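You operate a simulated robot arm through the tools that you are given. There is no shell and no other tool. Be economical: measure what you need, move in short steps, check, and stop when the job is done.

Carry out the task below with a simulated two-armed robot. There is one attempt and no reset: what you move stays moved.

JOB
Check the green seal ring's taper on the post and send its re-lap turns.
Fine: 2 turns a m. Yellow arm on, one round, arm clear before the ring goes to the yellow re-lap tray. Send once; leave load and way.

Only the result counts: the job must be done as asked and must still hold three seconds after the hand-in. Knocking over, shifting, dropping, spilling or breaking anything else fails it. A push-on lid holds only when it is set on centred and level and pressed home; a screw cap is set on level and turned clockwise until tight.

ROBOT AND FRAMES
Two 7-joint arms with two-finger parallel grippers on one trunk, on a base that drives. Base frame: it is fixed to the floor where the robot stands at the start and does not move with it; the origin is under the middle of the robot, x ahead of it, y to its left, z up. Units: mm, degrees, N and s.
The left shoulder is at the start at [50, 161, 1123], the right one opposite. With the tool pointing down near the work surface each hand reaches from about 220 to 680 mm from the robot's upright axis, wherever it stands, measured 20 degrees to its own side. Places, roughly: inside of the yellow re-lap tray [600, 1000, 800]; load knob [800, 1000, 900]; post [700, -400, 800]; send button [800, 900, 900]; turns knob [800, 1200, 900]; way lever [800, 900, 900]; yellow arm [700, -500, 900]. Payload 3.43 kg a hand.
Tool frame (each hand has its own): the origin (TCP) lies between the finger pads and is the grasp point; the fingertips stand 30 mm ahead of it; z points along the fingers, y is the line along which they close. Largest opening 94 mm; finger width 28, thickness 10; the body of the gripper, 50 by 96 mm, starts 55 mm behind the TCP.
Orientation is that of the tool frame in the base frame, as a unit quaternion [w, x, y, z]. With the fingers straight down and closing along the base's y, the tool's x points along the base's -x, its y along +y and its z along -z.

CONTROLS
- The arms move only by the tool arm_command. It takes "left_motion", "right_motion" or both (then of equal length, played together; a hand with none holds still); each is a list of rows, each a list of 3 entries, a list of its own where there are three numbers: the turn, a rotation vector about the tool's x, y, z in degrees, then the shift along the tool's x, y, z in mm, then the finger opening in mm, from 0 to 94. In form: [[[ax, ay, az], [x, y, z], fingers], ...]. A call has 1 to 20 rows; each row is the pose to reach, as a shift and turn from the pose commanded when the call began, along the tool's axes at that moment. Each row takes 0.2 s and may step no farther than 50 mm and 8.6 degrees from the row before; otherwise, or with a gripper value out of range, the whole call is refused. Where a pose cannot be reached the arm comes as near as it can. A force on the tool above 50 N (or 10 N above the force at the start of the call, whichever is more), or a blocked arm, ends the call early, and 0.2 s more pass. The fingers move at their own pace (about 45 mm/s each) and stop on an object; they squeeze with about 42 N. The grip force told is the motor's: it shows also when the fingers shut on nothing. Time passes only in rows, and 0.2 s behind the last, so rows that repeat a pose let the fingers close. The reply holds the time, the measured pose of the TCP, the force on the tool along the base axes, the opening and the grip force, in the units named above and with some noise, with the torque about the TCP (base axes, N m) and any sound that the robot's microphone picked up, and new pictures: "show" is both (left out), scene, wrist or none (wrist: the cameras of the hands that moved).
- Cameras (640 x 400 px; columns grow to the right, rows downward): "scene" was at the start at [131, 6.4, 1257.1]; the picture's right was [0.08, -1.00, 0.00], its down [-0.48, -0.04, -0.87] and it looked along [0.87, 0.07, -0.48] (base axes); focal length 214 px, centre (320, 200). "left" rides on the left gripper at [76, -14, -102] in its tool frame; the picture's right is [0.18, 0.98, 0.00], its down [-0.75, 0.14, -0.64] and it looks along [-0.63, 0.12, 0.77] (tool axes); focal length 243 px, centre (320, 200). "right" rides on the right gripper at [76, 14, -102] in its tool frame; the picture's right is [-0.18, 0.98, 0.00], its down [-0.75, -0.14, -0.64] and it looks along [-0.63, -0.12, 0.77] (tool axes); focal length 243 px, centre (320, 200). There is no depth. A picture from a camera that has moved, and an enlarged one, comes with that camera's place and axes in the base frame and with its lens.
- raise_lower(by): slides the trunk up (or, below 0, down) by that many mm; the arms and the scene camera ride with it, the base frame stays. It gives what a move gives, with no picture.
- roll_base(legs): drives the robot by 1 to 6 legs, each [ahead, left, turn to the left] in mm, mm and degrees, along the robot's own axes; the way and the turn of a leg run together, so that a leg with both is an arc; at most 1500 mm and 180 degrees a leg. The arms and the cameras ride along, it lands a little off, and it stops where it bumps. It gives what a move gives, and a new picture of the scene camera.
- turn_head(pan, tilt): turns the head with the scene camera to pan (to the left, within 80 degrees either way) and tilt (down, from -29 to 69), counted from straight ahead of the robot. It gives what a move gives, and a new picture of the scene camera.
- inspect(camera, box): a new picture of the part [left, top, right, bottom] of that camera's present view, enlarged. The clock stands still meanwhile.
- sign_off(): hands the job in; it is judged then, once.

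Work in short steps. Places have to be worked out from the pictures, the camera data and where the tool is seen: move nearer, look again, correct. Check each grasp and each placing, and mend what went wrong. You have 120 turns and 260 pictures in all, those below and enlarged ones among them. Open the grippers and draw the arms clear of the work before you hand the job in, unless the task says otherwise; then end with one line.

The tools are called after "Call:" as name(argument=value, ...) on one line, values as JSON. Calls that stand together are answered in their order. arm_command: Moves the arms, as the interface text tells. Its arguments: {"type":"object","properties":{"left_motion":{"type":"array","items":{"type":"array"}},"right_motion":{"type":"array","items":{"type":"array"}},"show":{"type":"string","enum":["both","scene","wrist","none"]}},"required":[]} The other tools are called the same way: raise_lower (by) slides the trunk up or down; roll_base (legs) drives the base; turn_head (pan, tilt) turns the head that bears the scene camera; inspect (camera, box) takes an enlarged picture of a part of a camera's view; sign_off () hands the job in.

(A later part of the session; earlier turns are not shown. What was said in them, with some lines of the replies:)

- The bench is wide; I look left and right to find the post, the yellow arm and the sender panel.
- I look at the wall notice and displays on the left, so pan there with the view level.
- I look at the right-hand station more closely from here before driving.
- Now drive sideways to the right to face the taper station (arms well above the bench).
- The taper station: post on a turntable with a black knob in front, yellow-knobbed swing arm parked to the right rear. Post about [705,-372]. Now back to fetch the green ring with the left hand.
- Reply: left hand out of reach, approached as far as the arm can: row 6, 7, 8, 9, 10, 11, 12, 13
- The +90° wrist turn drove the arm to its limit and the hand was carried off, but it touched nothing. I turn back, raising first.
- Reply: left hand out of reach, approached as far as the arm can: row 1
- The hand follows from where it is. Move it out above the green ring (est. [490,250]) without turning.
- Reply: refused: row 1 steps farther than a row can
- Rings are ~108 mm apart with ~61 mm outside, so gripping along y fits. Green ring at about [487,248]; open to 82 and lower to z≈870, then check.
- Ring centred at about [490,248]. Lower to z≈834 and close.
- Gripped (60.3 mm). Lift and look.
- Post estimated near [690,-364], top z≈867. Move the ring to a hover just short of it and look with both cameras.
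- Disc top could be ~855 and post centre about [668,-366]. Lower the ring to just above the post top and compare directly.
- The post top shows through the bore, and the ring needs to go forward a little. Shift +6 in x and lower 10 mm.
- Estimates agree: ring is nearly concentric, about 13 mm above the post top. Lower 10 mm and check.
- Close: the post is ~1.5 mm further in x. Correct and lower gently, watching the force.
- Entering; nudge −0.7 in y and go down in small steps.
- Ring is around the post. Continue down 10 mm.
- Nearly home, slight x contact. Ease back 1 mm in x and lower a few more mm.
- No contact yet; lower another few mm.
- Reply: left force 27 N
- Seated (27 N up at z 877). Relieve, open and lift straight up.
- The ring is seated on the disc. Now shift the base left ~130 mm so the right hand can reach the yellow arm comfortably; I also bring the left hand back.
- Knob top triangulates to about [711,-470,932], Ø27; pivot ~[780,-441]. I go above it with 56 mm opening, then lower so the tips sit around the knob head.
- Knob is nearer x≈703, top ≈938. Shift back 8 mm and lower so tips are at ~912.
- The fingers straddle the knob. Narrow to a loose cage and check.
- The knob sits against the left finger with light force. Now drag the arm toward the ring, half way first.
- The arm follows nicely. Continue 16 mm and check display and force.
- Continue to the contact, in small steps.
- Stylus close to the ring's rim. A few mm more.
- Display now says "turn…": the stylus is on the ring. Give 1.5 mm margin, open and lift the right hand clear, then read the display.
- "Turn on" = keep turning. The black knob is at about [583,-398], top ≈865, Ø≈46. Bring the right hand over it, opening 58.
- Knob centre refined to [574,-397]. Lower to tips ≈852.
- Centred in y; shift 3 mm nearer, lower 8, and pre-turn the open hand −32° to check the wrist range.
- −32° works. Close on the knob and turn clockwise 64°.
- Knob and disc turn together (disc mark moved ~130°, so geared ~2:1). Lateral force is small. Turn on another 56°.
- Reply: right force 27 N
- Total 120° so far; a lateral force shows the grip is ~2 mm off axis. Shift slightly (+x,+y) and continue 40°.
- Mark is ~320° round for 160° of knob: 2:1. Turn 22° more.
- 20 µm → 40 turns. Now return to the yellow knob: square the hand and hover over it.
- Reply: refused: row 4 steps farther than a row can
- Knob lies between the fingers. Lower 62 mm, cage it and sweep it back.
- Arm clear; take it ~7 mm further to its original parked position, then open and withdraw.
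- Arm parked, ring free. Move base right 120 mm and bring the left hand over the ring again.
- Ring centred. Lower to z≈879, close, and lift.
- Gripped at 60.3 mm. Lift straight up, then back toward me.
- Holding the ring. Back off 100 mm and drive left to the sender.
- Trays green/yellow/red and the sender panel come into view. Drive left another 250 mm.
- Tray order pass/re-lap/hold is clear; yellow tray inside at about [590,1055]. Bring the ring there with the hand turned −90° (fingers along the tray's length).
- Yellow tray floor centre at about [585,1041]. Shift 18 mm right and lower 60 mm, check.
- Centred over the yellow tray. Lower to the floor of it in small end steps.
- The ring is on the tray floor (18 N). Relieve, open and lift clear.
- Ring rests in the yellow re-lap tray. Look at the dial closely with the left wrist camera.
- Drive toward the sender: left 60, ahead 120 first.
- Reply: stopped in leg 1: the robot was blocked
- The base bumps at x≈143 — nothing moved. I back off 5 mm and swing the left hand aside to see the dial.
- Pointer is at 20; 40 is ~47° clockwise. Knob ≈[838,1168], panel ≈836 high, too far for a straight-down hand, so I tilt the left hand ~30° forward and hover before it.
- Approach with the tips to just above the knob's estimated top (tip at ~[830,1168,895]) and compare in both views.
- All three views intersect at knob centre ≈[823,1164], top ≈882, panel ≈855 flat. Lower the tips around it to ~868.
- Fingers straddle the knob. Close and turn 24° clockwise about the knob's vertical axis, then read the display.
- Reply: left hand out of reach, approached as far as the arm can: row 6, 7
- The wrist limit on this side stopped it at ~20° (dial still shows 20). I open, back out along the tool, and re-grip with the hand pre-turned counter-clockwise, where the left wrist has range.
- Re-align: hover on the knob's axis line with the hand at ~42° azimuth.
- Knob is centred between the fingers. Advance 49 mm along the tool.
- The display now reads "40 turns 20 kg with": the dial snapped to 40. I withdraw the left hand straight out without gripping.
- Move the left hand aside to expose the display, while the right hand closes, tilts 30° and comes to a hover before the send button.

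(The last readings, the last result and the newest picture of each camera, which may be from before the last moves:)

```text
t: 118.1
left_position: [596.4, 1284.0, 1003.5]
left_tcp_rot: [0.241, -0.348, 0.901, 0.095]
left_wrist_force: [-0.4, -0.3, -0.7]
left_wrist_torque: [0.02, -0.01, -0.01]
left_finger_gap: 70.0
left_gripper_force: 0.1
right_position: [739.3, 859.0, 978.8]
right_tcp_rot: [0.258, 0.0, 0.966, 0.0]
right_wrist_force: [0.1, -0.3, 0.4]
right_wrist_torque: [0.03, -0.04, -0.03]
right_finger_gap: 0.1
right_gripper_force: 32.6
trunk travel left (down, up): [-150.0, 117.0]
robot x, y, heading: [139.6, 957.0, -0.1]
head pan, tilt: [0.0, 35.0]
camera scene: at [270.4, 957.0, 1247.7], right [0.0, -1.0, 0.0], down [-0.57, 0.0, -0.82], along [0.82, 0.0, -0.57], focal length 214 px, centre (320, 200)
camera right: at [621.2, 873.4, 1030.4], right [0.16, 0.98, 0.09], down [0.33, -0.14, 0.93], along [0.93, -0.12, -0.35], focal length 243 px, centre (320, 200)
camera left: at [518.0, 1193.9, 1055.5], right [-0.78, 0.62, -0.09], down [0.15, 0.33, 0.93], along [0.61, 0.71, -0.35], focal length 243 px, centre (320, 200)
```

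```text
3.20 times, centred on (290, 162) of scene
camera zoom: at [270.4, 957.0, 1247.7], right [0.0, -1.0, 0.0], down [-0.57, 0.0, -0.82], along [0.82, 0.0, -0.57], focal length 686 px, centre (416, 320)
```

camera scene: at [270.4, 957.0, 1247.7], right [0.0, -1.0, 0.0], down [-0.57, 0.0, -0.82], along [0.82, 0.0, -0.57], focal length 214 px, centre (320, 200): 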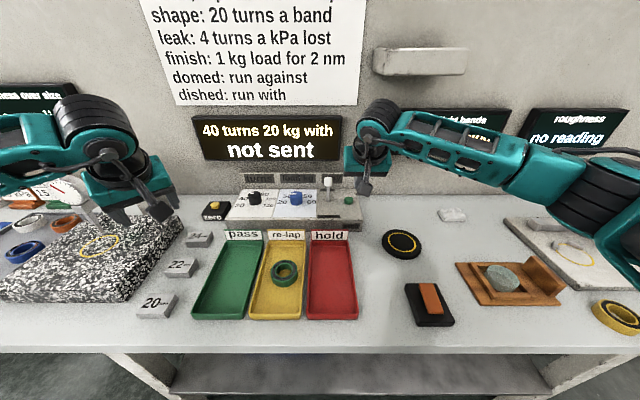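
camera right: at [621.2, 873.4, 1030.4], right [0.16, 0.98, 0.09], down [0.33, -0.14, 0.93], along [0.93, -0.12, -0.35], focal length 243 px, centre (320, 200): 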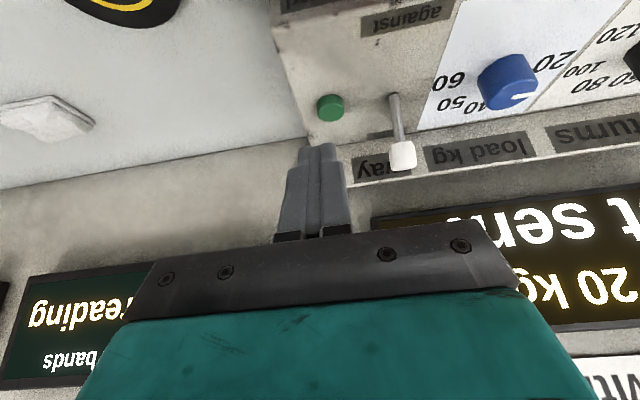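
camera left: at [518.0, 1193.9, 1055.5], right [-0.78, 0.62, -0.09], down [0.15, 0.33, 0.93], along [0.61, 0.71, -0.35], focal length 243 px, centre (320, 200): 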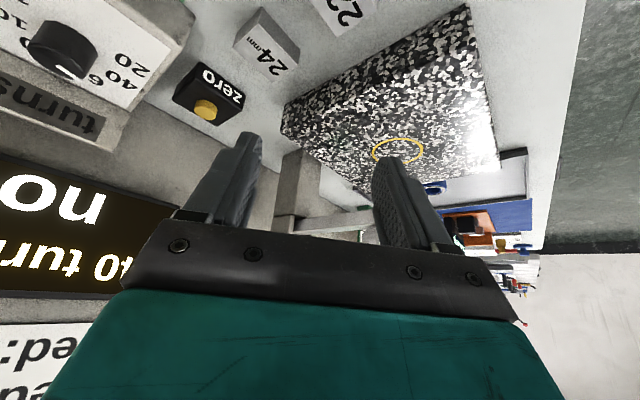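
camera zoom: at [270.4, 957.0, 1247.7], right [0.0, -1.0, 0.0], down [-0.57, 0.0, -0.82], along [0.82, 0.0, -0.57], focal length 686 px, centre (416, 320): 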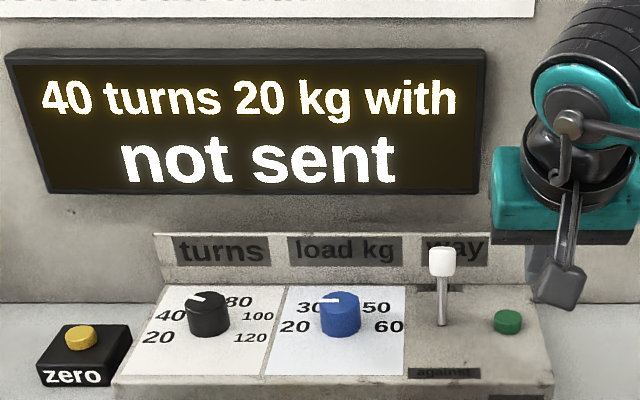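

Display confirms 40 turns / 20 kg / with. Button ≈[810,867,868]. Bring the closed tips closer and re-measure.

Call:
arm_command(right_motion=[[[0, 0, 0], [-7, 2, 25], 0], [[0, 0, 0], [-14, 5, 50], 0], [[0, 0, 0], [-20, 7, 72], 0], [[0, 0, 0], [-20, 7, 72], 0]], show="wrist")

Call:
inspect(camera="scene", box=[290, 150, 418, 230])

```text
t: 119.1
left_position: [594.3, 1283.6, 1002.9]
left_tcp_rot: [0.24, -0.348, 0.901, 0.095]
left_wrist_force: [0.1, -0.1, -0.3]
left_wrist_torque: [-0.02, -0.02, 0.04]
left_finger_gap: 69.9
left_gripper_force: 0.0
right_position: [792.0, 866.5, 924.2]
right_tcp_rot: [0.257, 0.0, 0.967, 0.0]
right_wrist_force: [-0.1, -0.4, -0.8]
right_wrist_torque: [0.03, -0.03, 0.02]
right_finger_gap: 0.0
right_gripper_force: 33.2
trunk travel left (down, up): [-150.0, 117.0]
robot x, y, heading: [145.3, 954.1, 0.0]
head pan, tilt: [0.0, 35.0]
camera right: at [673.3, 881.0, 976.2], right [0.16, 0.98, 0.09], down [0.33, -0.14, 0.93], along [0.93, -0.12, -0.35], focal length 243 px, centre (320, 200)
```

right: 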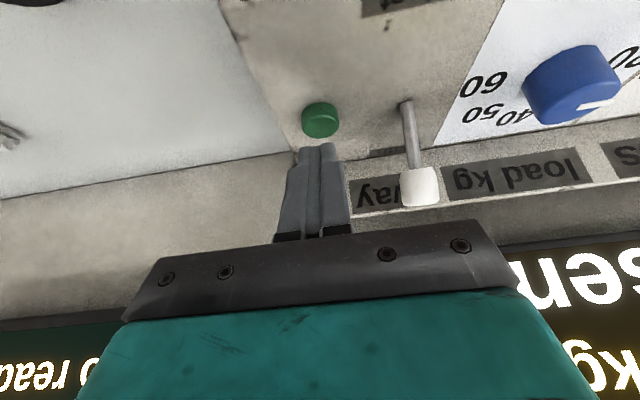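

```text
5.00 times, centred on (354, 190) of scene
camera zoom: at [270.4, 957.0, 1247.7], right [0.0, -1.0, 0.0], down [-0.57, 0.0, -0.82], along [0.82, 0.0, -0.57], focal length 1072 px, centre (150, 250)
```

zoom: 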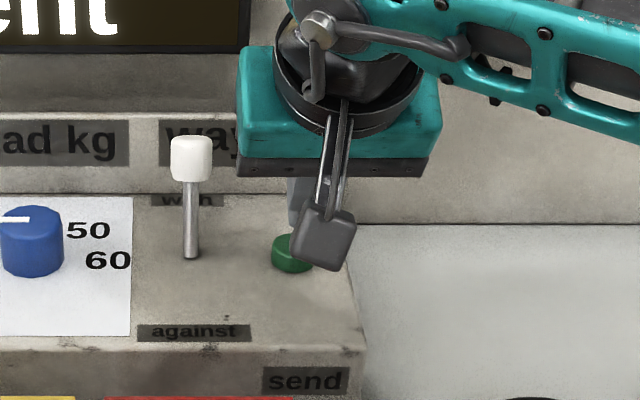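

Refined button ≈[816,867,868]. Move so the tips' lower edge is just above its centre.

Call:
arm_command(right_motion=[[[0, 0, 0], [-5, 0, 12], 0], [[0, 0, 0], [-9, 0, 23], 0], [[0, 0, 0], [-9, 0, 23], 0]], show="wrist")

Call:
inspect(camera="right", box=[240, 60, 440, 185])

Call:
inspect(camera="scene", box=[290, 150, 418, 230])

```text
t: 119.9
left_position: [593.9, 1283.7, 1002.2]
left_tcp_rot: [0.24, -0.348, 0.901, 0.094]
left_wrist_force: [1.2, -0.4, 0.2]
left_wrist_torque: [0.0, -0.03, -0.02]
left_finger_gap: 69.9
left_gripper_force: 0.1
right_position: [811.0, 866.4, 909.8]
right_tcp_rot: [0.258, 0.0, 0.966, 0.0]
right_wrist_force: [-0.4, -0.8, 0.4]
right_wrist_torque: [0.0, -0.02, -0.01]
right_finger_gap: 0.0
right_gripper_force: 33.4
trunk travel left (down, up): [-150.0, 117.0]
robot x, y, heading: [140.7, 955.2, 0.1]
head pan, tilt: [0.0, 35.0]
camera right: at [692.5, 880.7, 961.5], right [0.16, 0.98, 0.09], down [0.33, -0.14, 0.93], along [0.93, -0.12, -0.35], focal length 243 px, centre (320, 200)
```

right: 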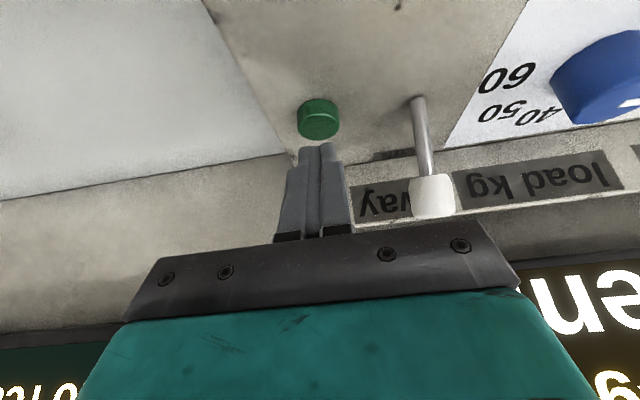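

```text
3.20 times, centred on (340, 122) of right
camera zoom: at [692.5, 880.7, 961.5], right [0.16, 0.98, 0.09], down [0.33, -0.14, 0.93], along [0.93, -0.12, -0.35], focal length 776 px, centre (256, 448)
```

zoom: 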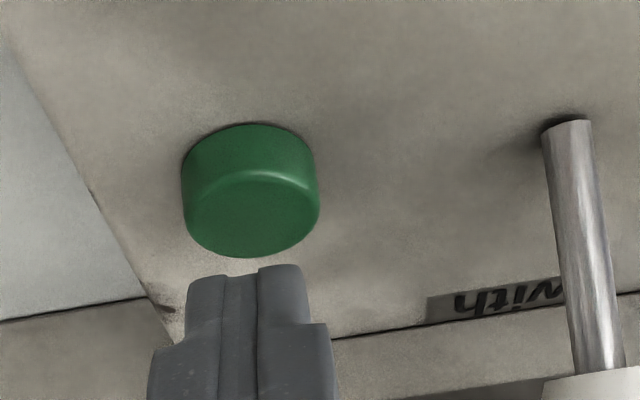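

```text
5.00 times, centred on (354, 190) of scene
camera zoom: at [270.5, 957.1, 1247.7], right [0.0, -1.0, 0.0], down [-0.57, 0.0, -0.82], along [0.82, 0.0, -0.57], focal length 1072 px, centre (150, 250)
```

zoom: 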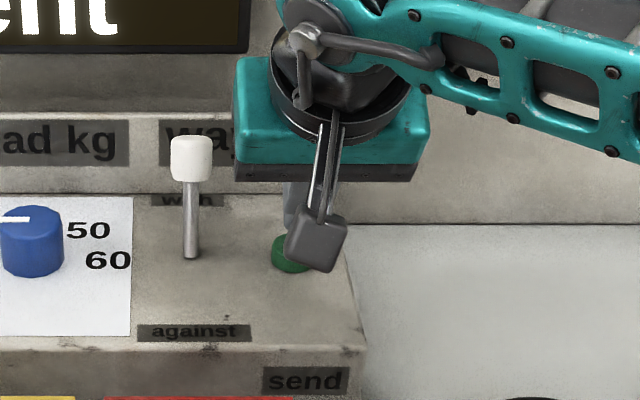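

Straight below the tips' edge lies the button centre. Press straight down in 3 mm steps, then back up, in one call.

Call:
arm_command(right_motion=[[[0, 0, 0], [2, 0, 3.5], 0], [[0, 0, 0], [4, 0, 6.9], 0], [[0, 0, 0], [5.5, 0, 9.5], 0], [[0, 0, 0], [7, 0, 12.1], 0], [[0, 0, 0], [7, 0, 12.1], 0]], show="none")

Call:
inspect(camera="scene", box=[190, 100, 390, 225])

Call:
inspect(camera="right", box=[240, 60, 440, 185])

```text
t: 121.1
left_position: [595.3, 1284.6, 1003.0]
left_tcp_rot: [0.24, -0.348, 0.902, 0.094]
left_wrist_force: [-0.2, -0.2, 0.7]
left_wrist_torque: [-0.03, 0.03, -0.03]
left_finger_gap: 70.1
left_gripper_force: 0.1
right_position: [808.6, 866.8, 896.2]
right_tcp_rot: [0.258, 0.0, 0.966, 0.0]
right_wrist_force: [0.2, 0.5, -0.2]
right_wrist_torque: [0.03, -0.02, -0.01]
right_finger_gap: 0.1
right_gripper_force: 33.5
trunk travel left (down, up): [-150.0, 117.0]
robot x, y, heading: [143.1, 960.4, -0.0]
head pan, tilt: [0.0, 35.0]
```

```text
3.20 times, centred on (290, 162) of scene
camera zoom: at [270.5, 957.1, 1247.7], right [0.0, -1.0, 0.0], down [-0.57, 0.0, -0.82], along [0.82, 0.0, -0.57], focal length 686 px, centre (416, 320)
```

zoom: 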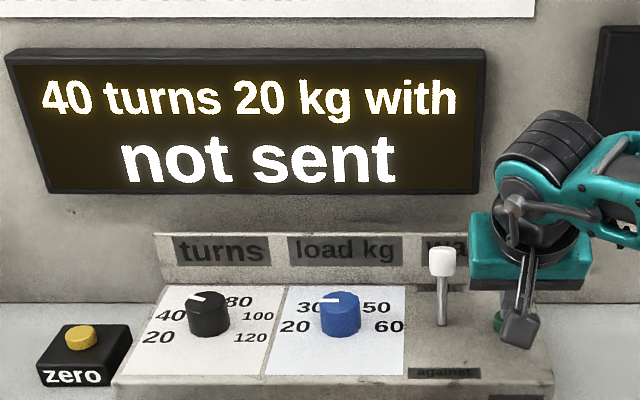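

```text
3.20 times, centred on (340, 122) of right
camera zoom: at [691.9, 880.9, 948.1], right [0.16, 0.98, 0.09], down [0.33, -0.14, 0.93], along [0.93, -0.12, -0.35], focal length 776 px, centre (256, 448)
```

zoom: 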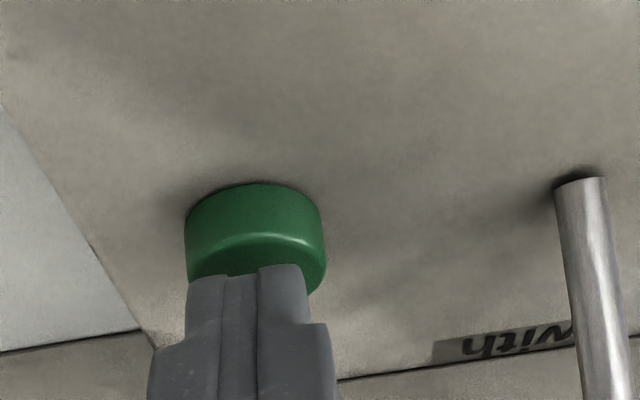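

No contact yet; the edge is above the button's centre. Continue down in 2 mm steps.

Call:
arm_command(right_motion=[[[0, 0, 0], [1, 0, 1.73], 0], [[0, 0, 0], [2, 0, 3.46], 0], [[0, 0, 0], [3, 0, 5.2], 0], [[0, 0, 0], [3, 0, 5.2], 0]], show="none")

Call:
inspect(camera="scene", box=[190, 100, 390, 225])

```text
t: 122.1
left_position: [594.5, 1284.0, 1004.0]
left_tcp_rot: [0.241, -0.348, 0.901, 0.094]
left_wrist_force: [0.6, -0.3, 0.4]
left_wrist_torque: [0.0, 0.01, 0.01]
left_finger_gap: 70.0
left_gripper_force: 0.1
right_position: [810.2, 866.6, 892.1]
right_tcp_rot: [0.258, -0.001, 0.966, 0.0]
right_wrist_force: [1.8, 0.8, 1.7]
right_wrist_torque: [0.04, -0.05, -0.01]
right_finger_gap: 0.0
right_gripper_force: 33.2
trunk travel left (down, up): [-150.0, 117.0]
robot x, y, heading: [141.4, 958.7, -0.0]
head pan, tilt: [0.0, 35.0]
heard: click
```

```text
3.20 times, centred on (290, 162) of scene
camera zoom: at [270.3, 957.2, 1247.7], right [0.0, -1.0, 0.0], down [-0.57, 0.0, -0.82], along [0.82, 0.0, -0.57], focal length 686 px, centre (416, 320)
```

zoom: 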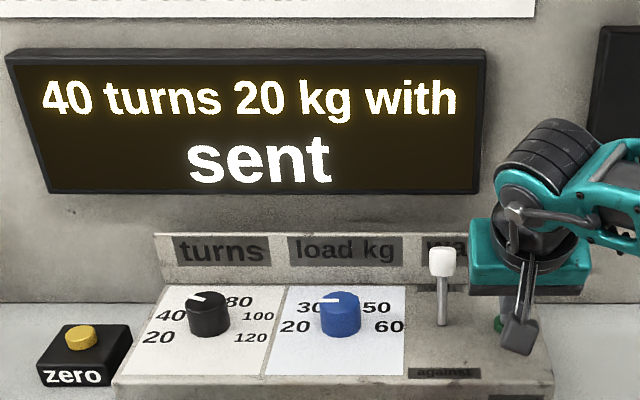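

Click heard and the display says "40 turns 20 kg with – sent". Lift straight up and withdraw the right hand, then check everything.

Call:
arm_command(right_motion=[[[0, 0, 0], [-10, 0, -17.3], 0], [[0, 0, 0], [-20, 0, -40], 0], [[0, 0, 0], [-10, 0, -80], 0], [[0, 0, 0], [20, -25, -105], 0], [[0, 0, 0], [55, -50, -125], 0], [[0, 0, 0], [90, -75, -145], 20], [[0, 0, 0], [125, -100, -165], 50], [[0, 0, 0], [150, -120, -185], 58], [[0, 0, 0], [150, -120, -185], 58]], show="scene")

Call:
inspect(camera="scene", box=[180, 100, 404, 330])

```text
t: 124.1
left_position: [595.2, 1283.7, 1003.0]
left_tcp_rot: [0.24, -0.348, 0.901, 0.095]
left_wrist_force: [-0.3, 0.3, 0.0]
left_wrist_torque: [0.0, -0.01, -0.03]
left_finger_gap: 70.1
left_gripper_force: 0.1
right_position: [587.9, 747.8, 976.9]
right_tcp_rot: [0.258, -0.001, 0.966, 0.0]
right_wrist_force: [0.5, -0.2, -0.6]
right_wrist_torque: [-0.02, 0.02, 0.03]
right_finger_gap: 58.0
right_gripper_force: 0.2
trunk travel left (down, up): [-150.0, 117.0]
robot x, y, heading: [140.0, 958.0, 0.0]
head pan, tilt: [0.0, 35.0]
camera scene: at [270.5, 957.1, 1247.7], right [0.0, -1.0, 0.0], down [-0.57, 0.0, -0.82], along [0.82, 0.0, -0.57], focal length 214 px, centre (320, 200)
```

scene: 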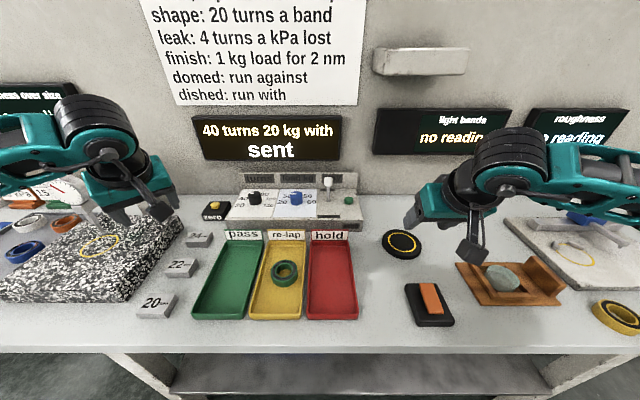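

```text
1.74 times, centred on (292, 215) of scene
camera zoom: at [270.5, 957.1, 1247.7], right [0.0, -1.0, 0.0], down [-0.57, 0.0, -0.82], along [0.82, 0.0, -0.57], focal length 373 px, centre (369, 174)
```

zoom: 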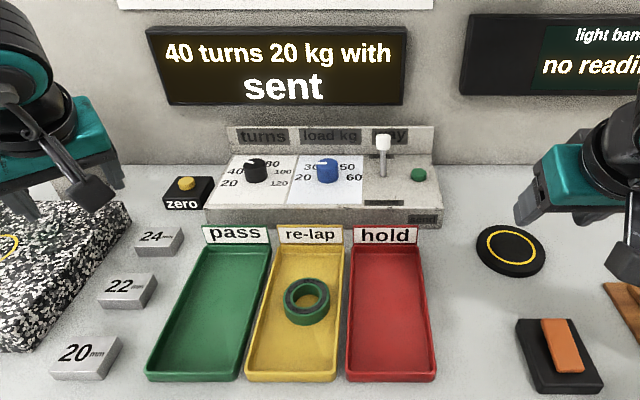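

All as wanted. Back the base away 150 mm so both arms are clear, then hand in.

Call:
roll_base(legs=[[-150, 0, 0]])

```text
t: 125.4
left_position: [448.2, 1283.9, 1002.9]
left_tcp_rot: [0.241, -0.347, 0.901, 0.095]
left_wrist_force: [0.4, 1.0, 1.1]
left_wrist_torque: [-0.02, -0.04, 0.01]
left_finger_gap: 69.9
left_gripper_force: 0.1
right_position: [440.7, 747.2, 977.4]
right_tcp_rot: [0.258, 0.001, 0.966, 0.0]
right_wrist_force: [-0.7, -0.7, -0.9]
right_wrist_torque: [0.03, 0.0, 0.0]
right_finger_gap: 58.0
right_gripper_force: 0.1
trunk travel left (down, up): [-150.0, 117.0]
robot x, y, heading: [-7.9, 957.0, 0.3]
head pan, tilt: [0.0, 35.0]
camera scene: at [122.9, 956.7, 1247.8], right [0.0, -1.0, 0.0], down [-0.57, 0.0, -0.82], along [0.82, 0.0, -0.57], focal length 214 px, centre (320, 200)
```

scene: 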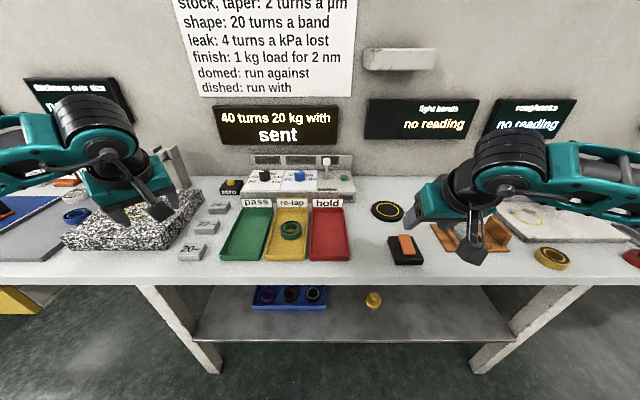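

The ring is in the yellow tray, the display reads "sent", and both grippers are open and clear of the work, so I hand in.

Call:
sign_off()

```text
The job is handed in.
```

The green ring's taper read 20 µm after one round with the yellow arm on; I sent 40 turns once (load 20 kg and way "with" unchanged), and the ring is in the yellow re-lap tray with the yellow arm swung clear first.
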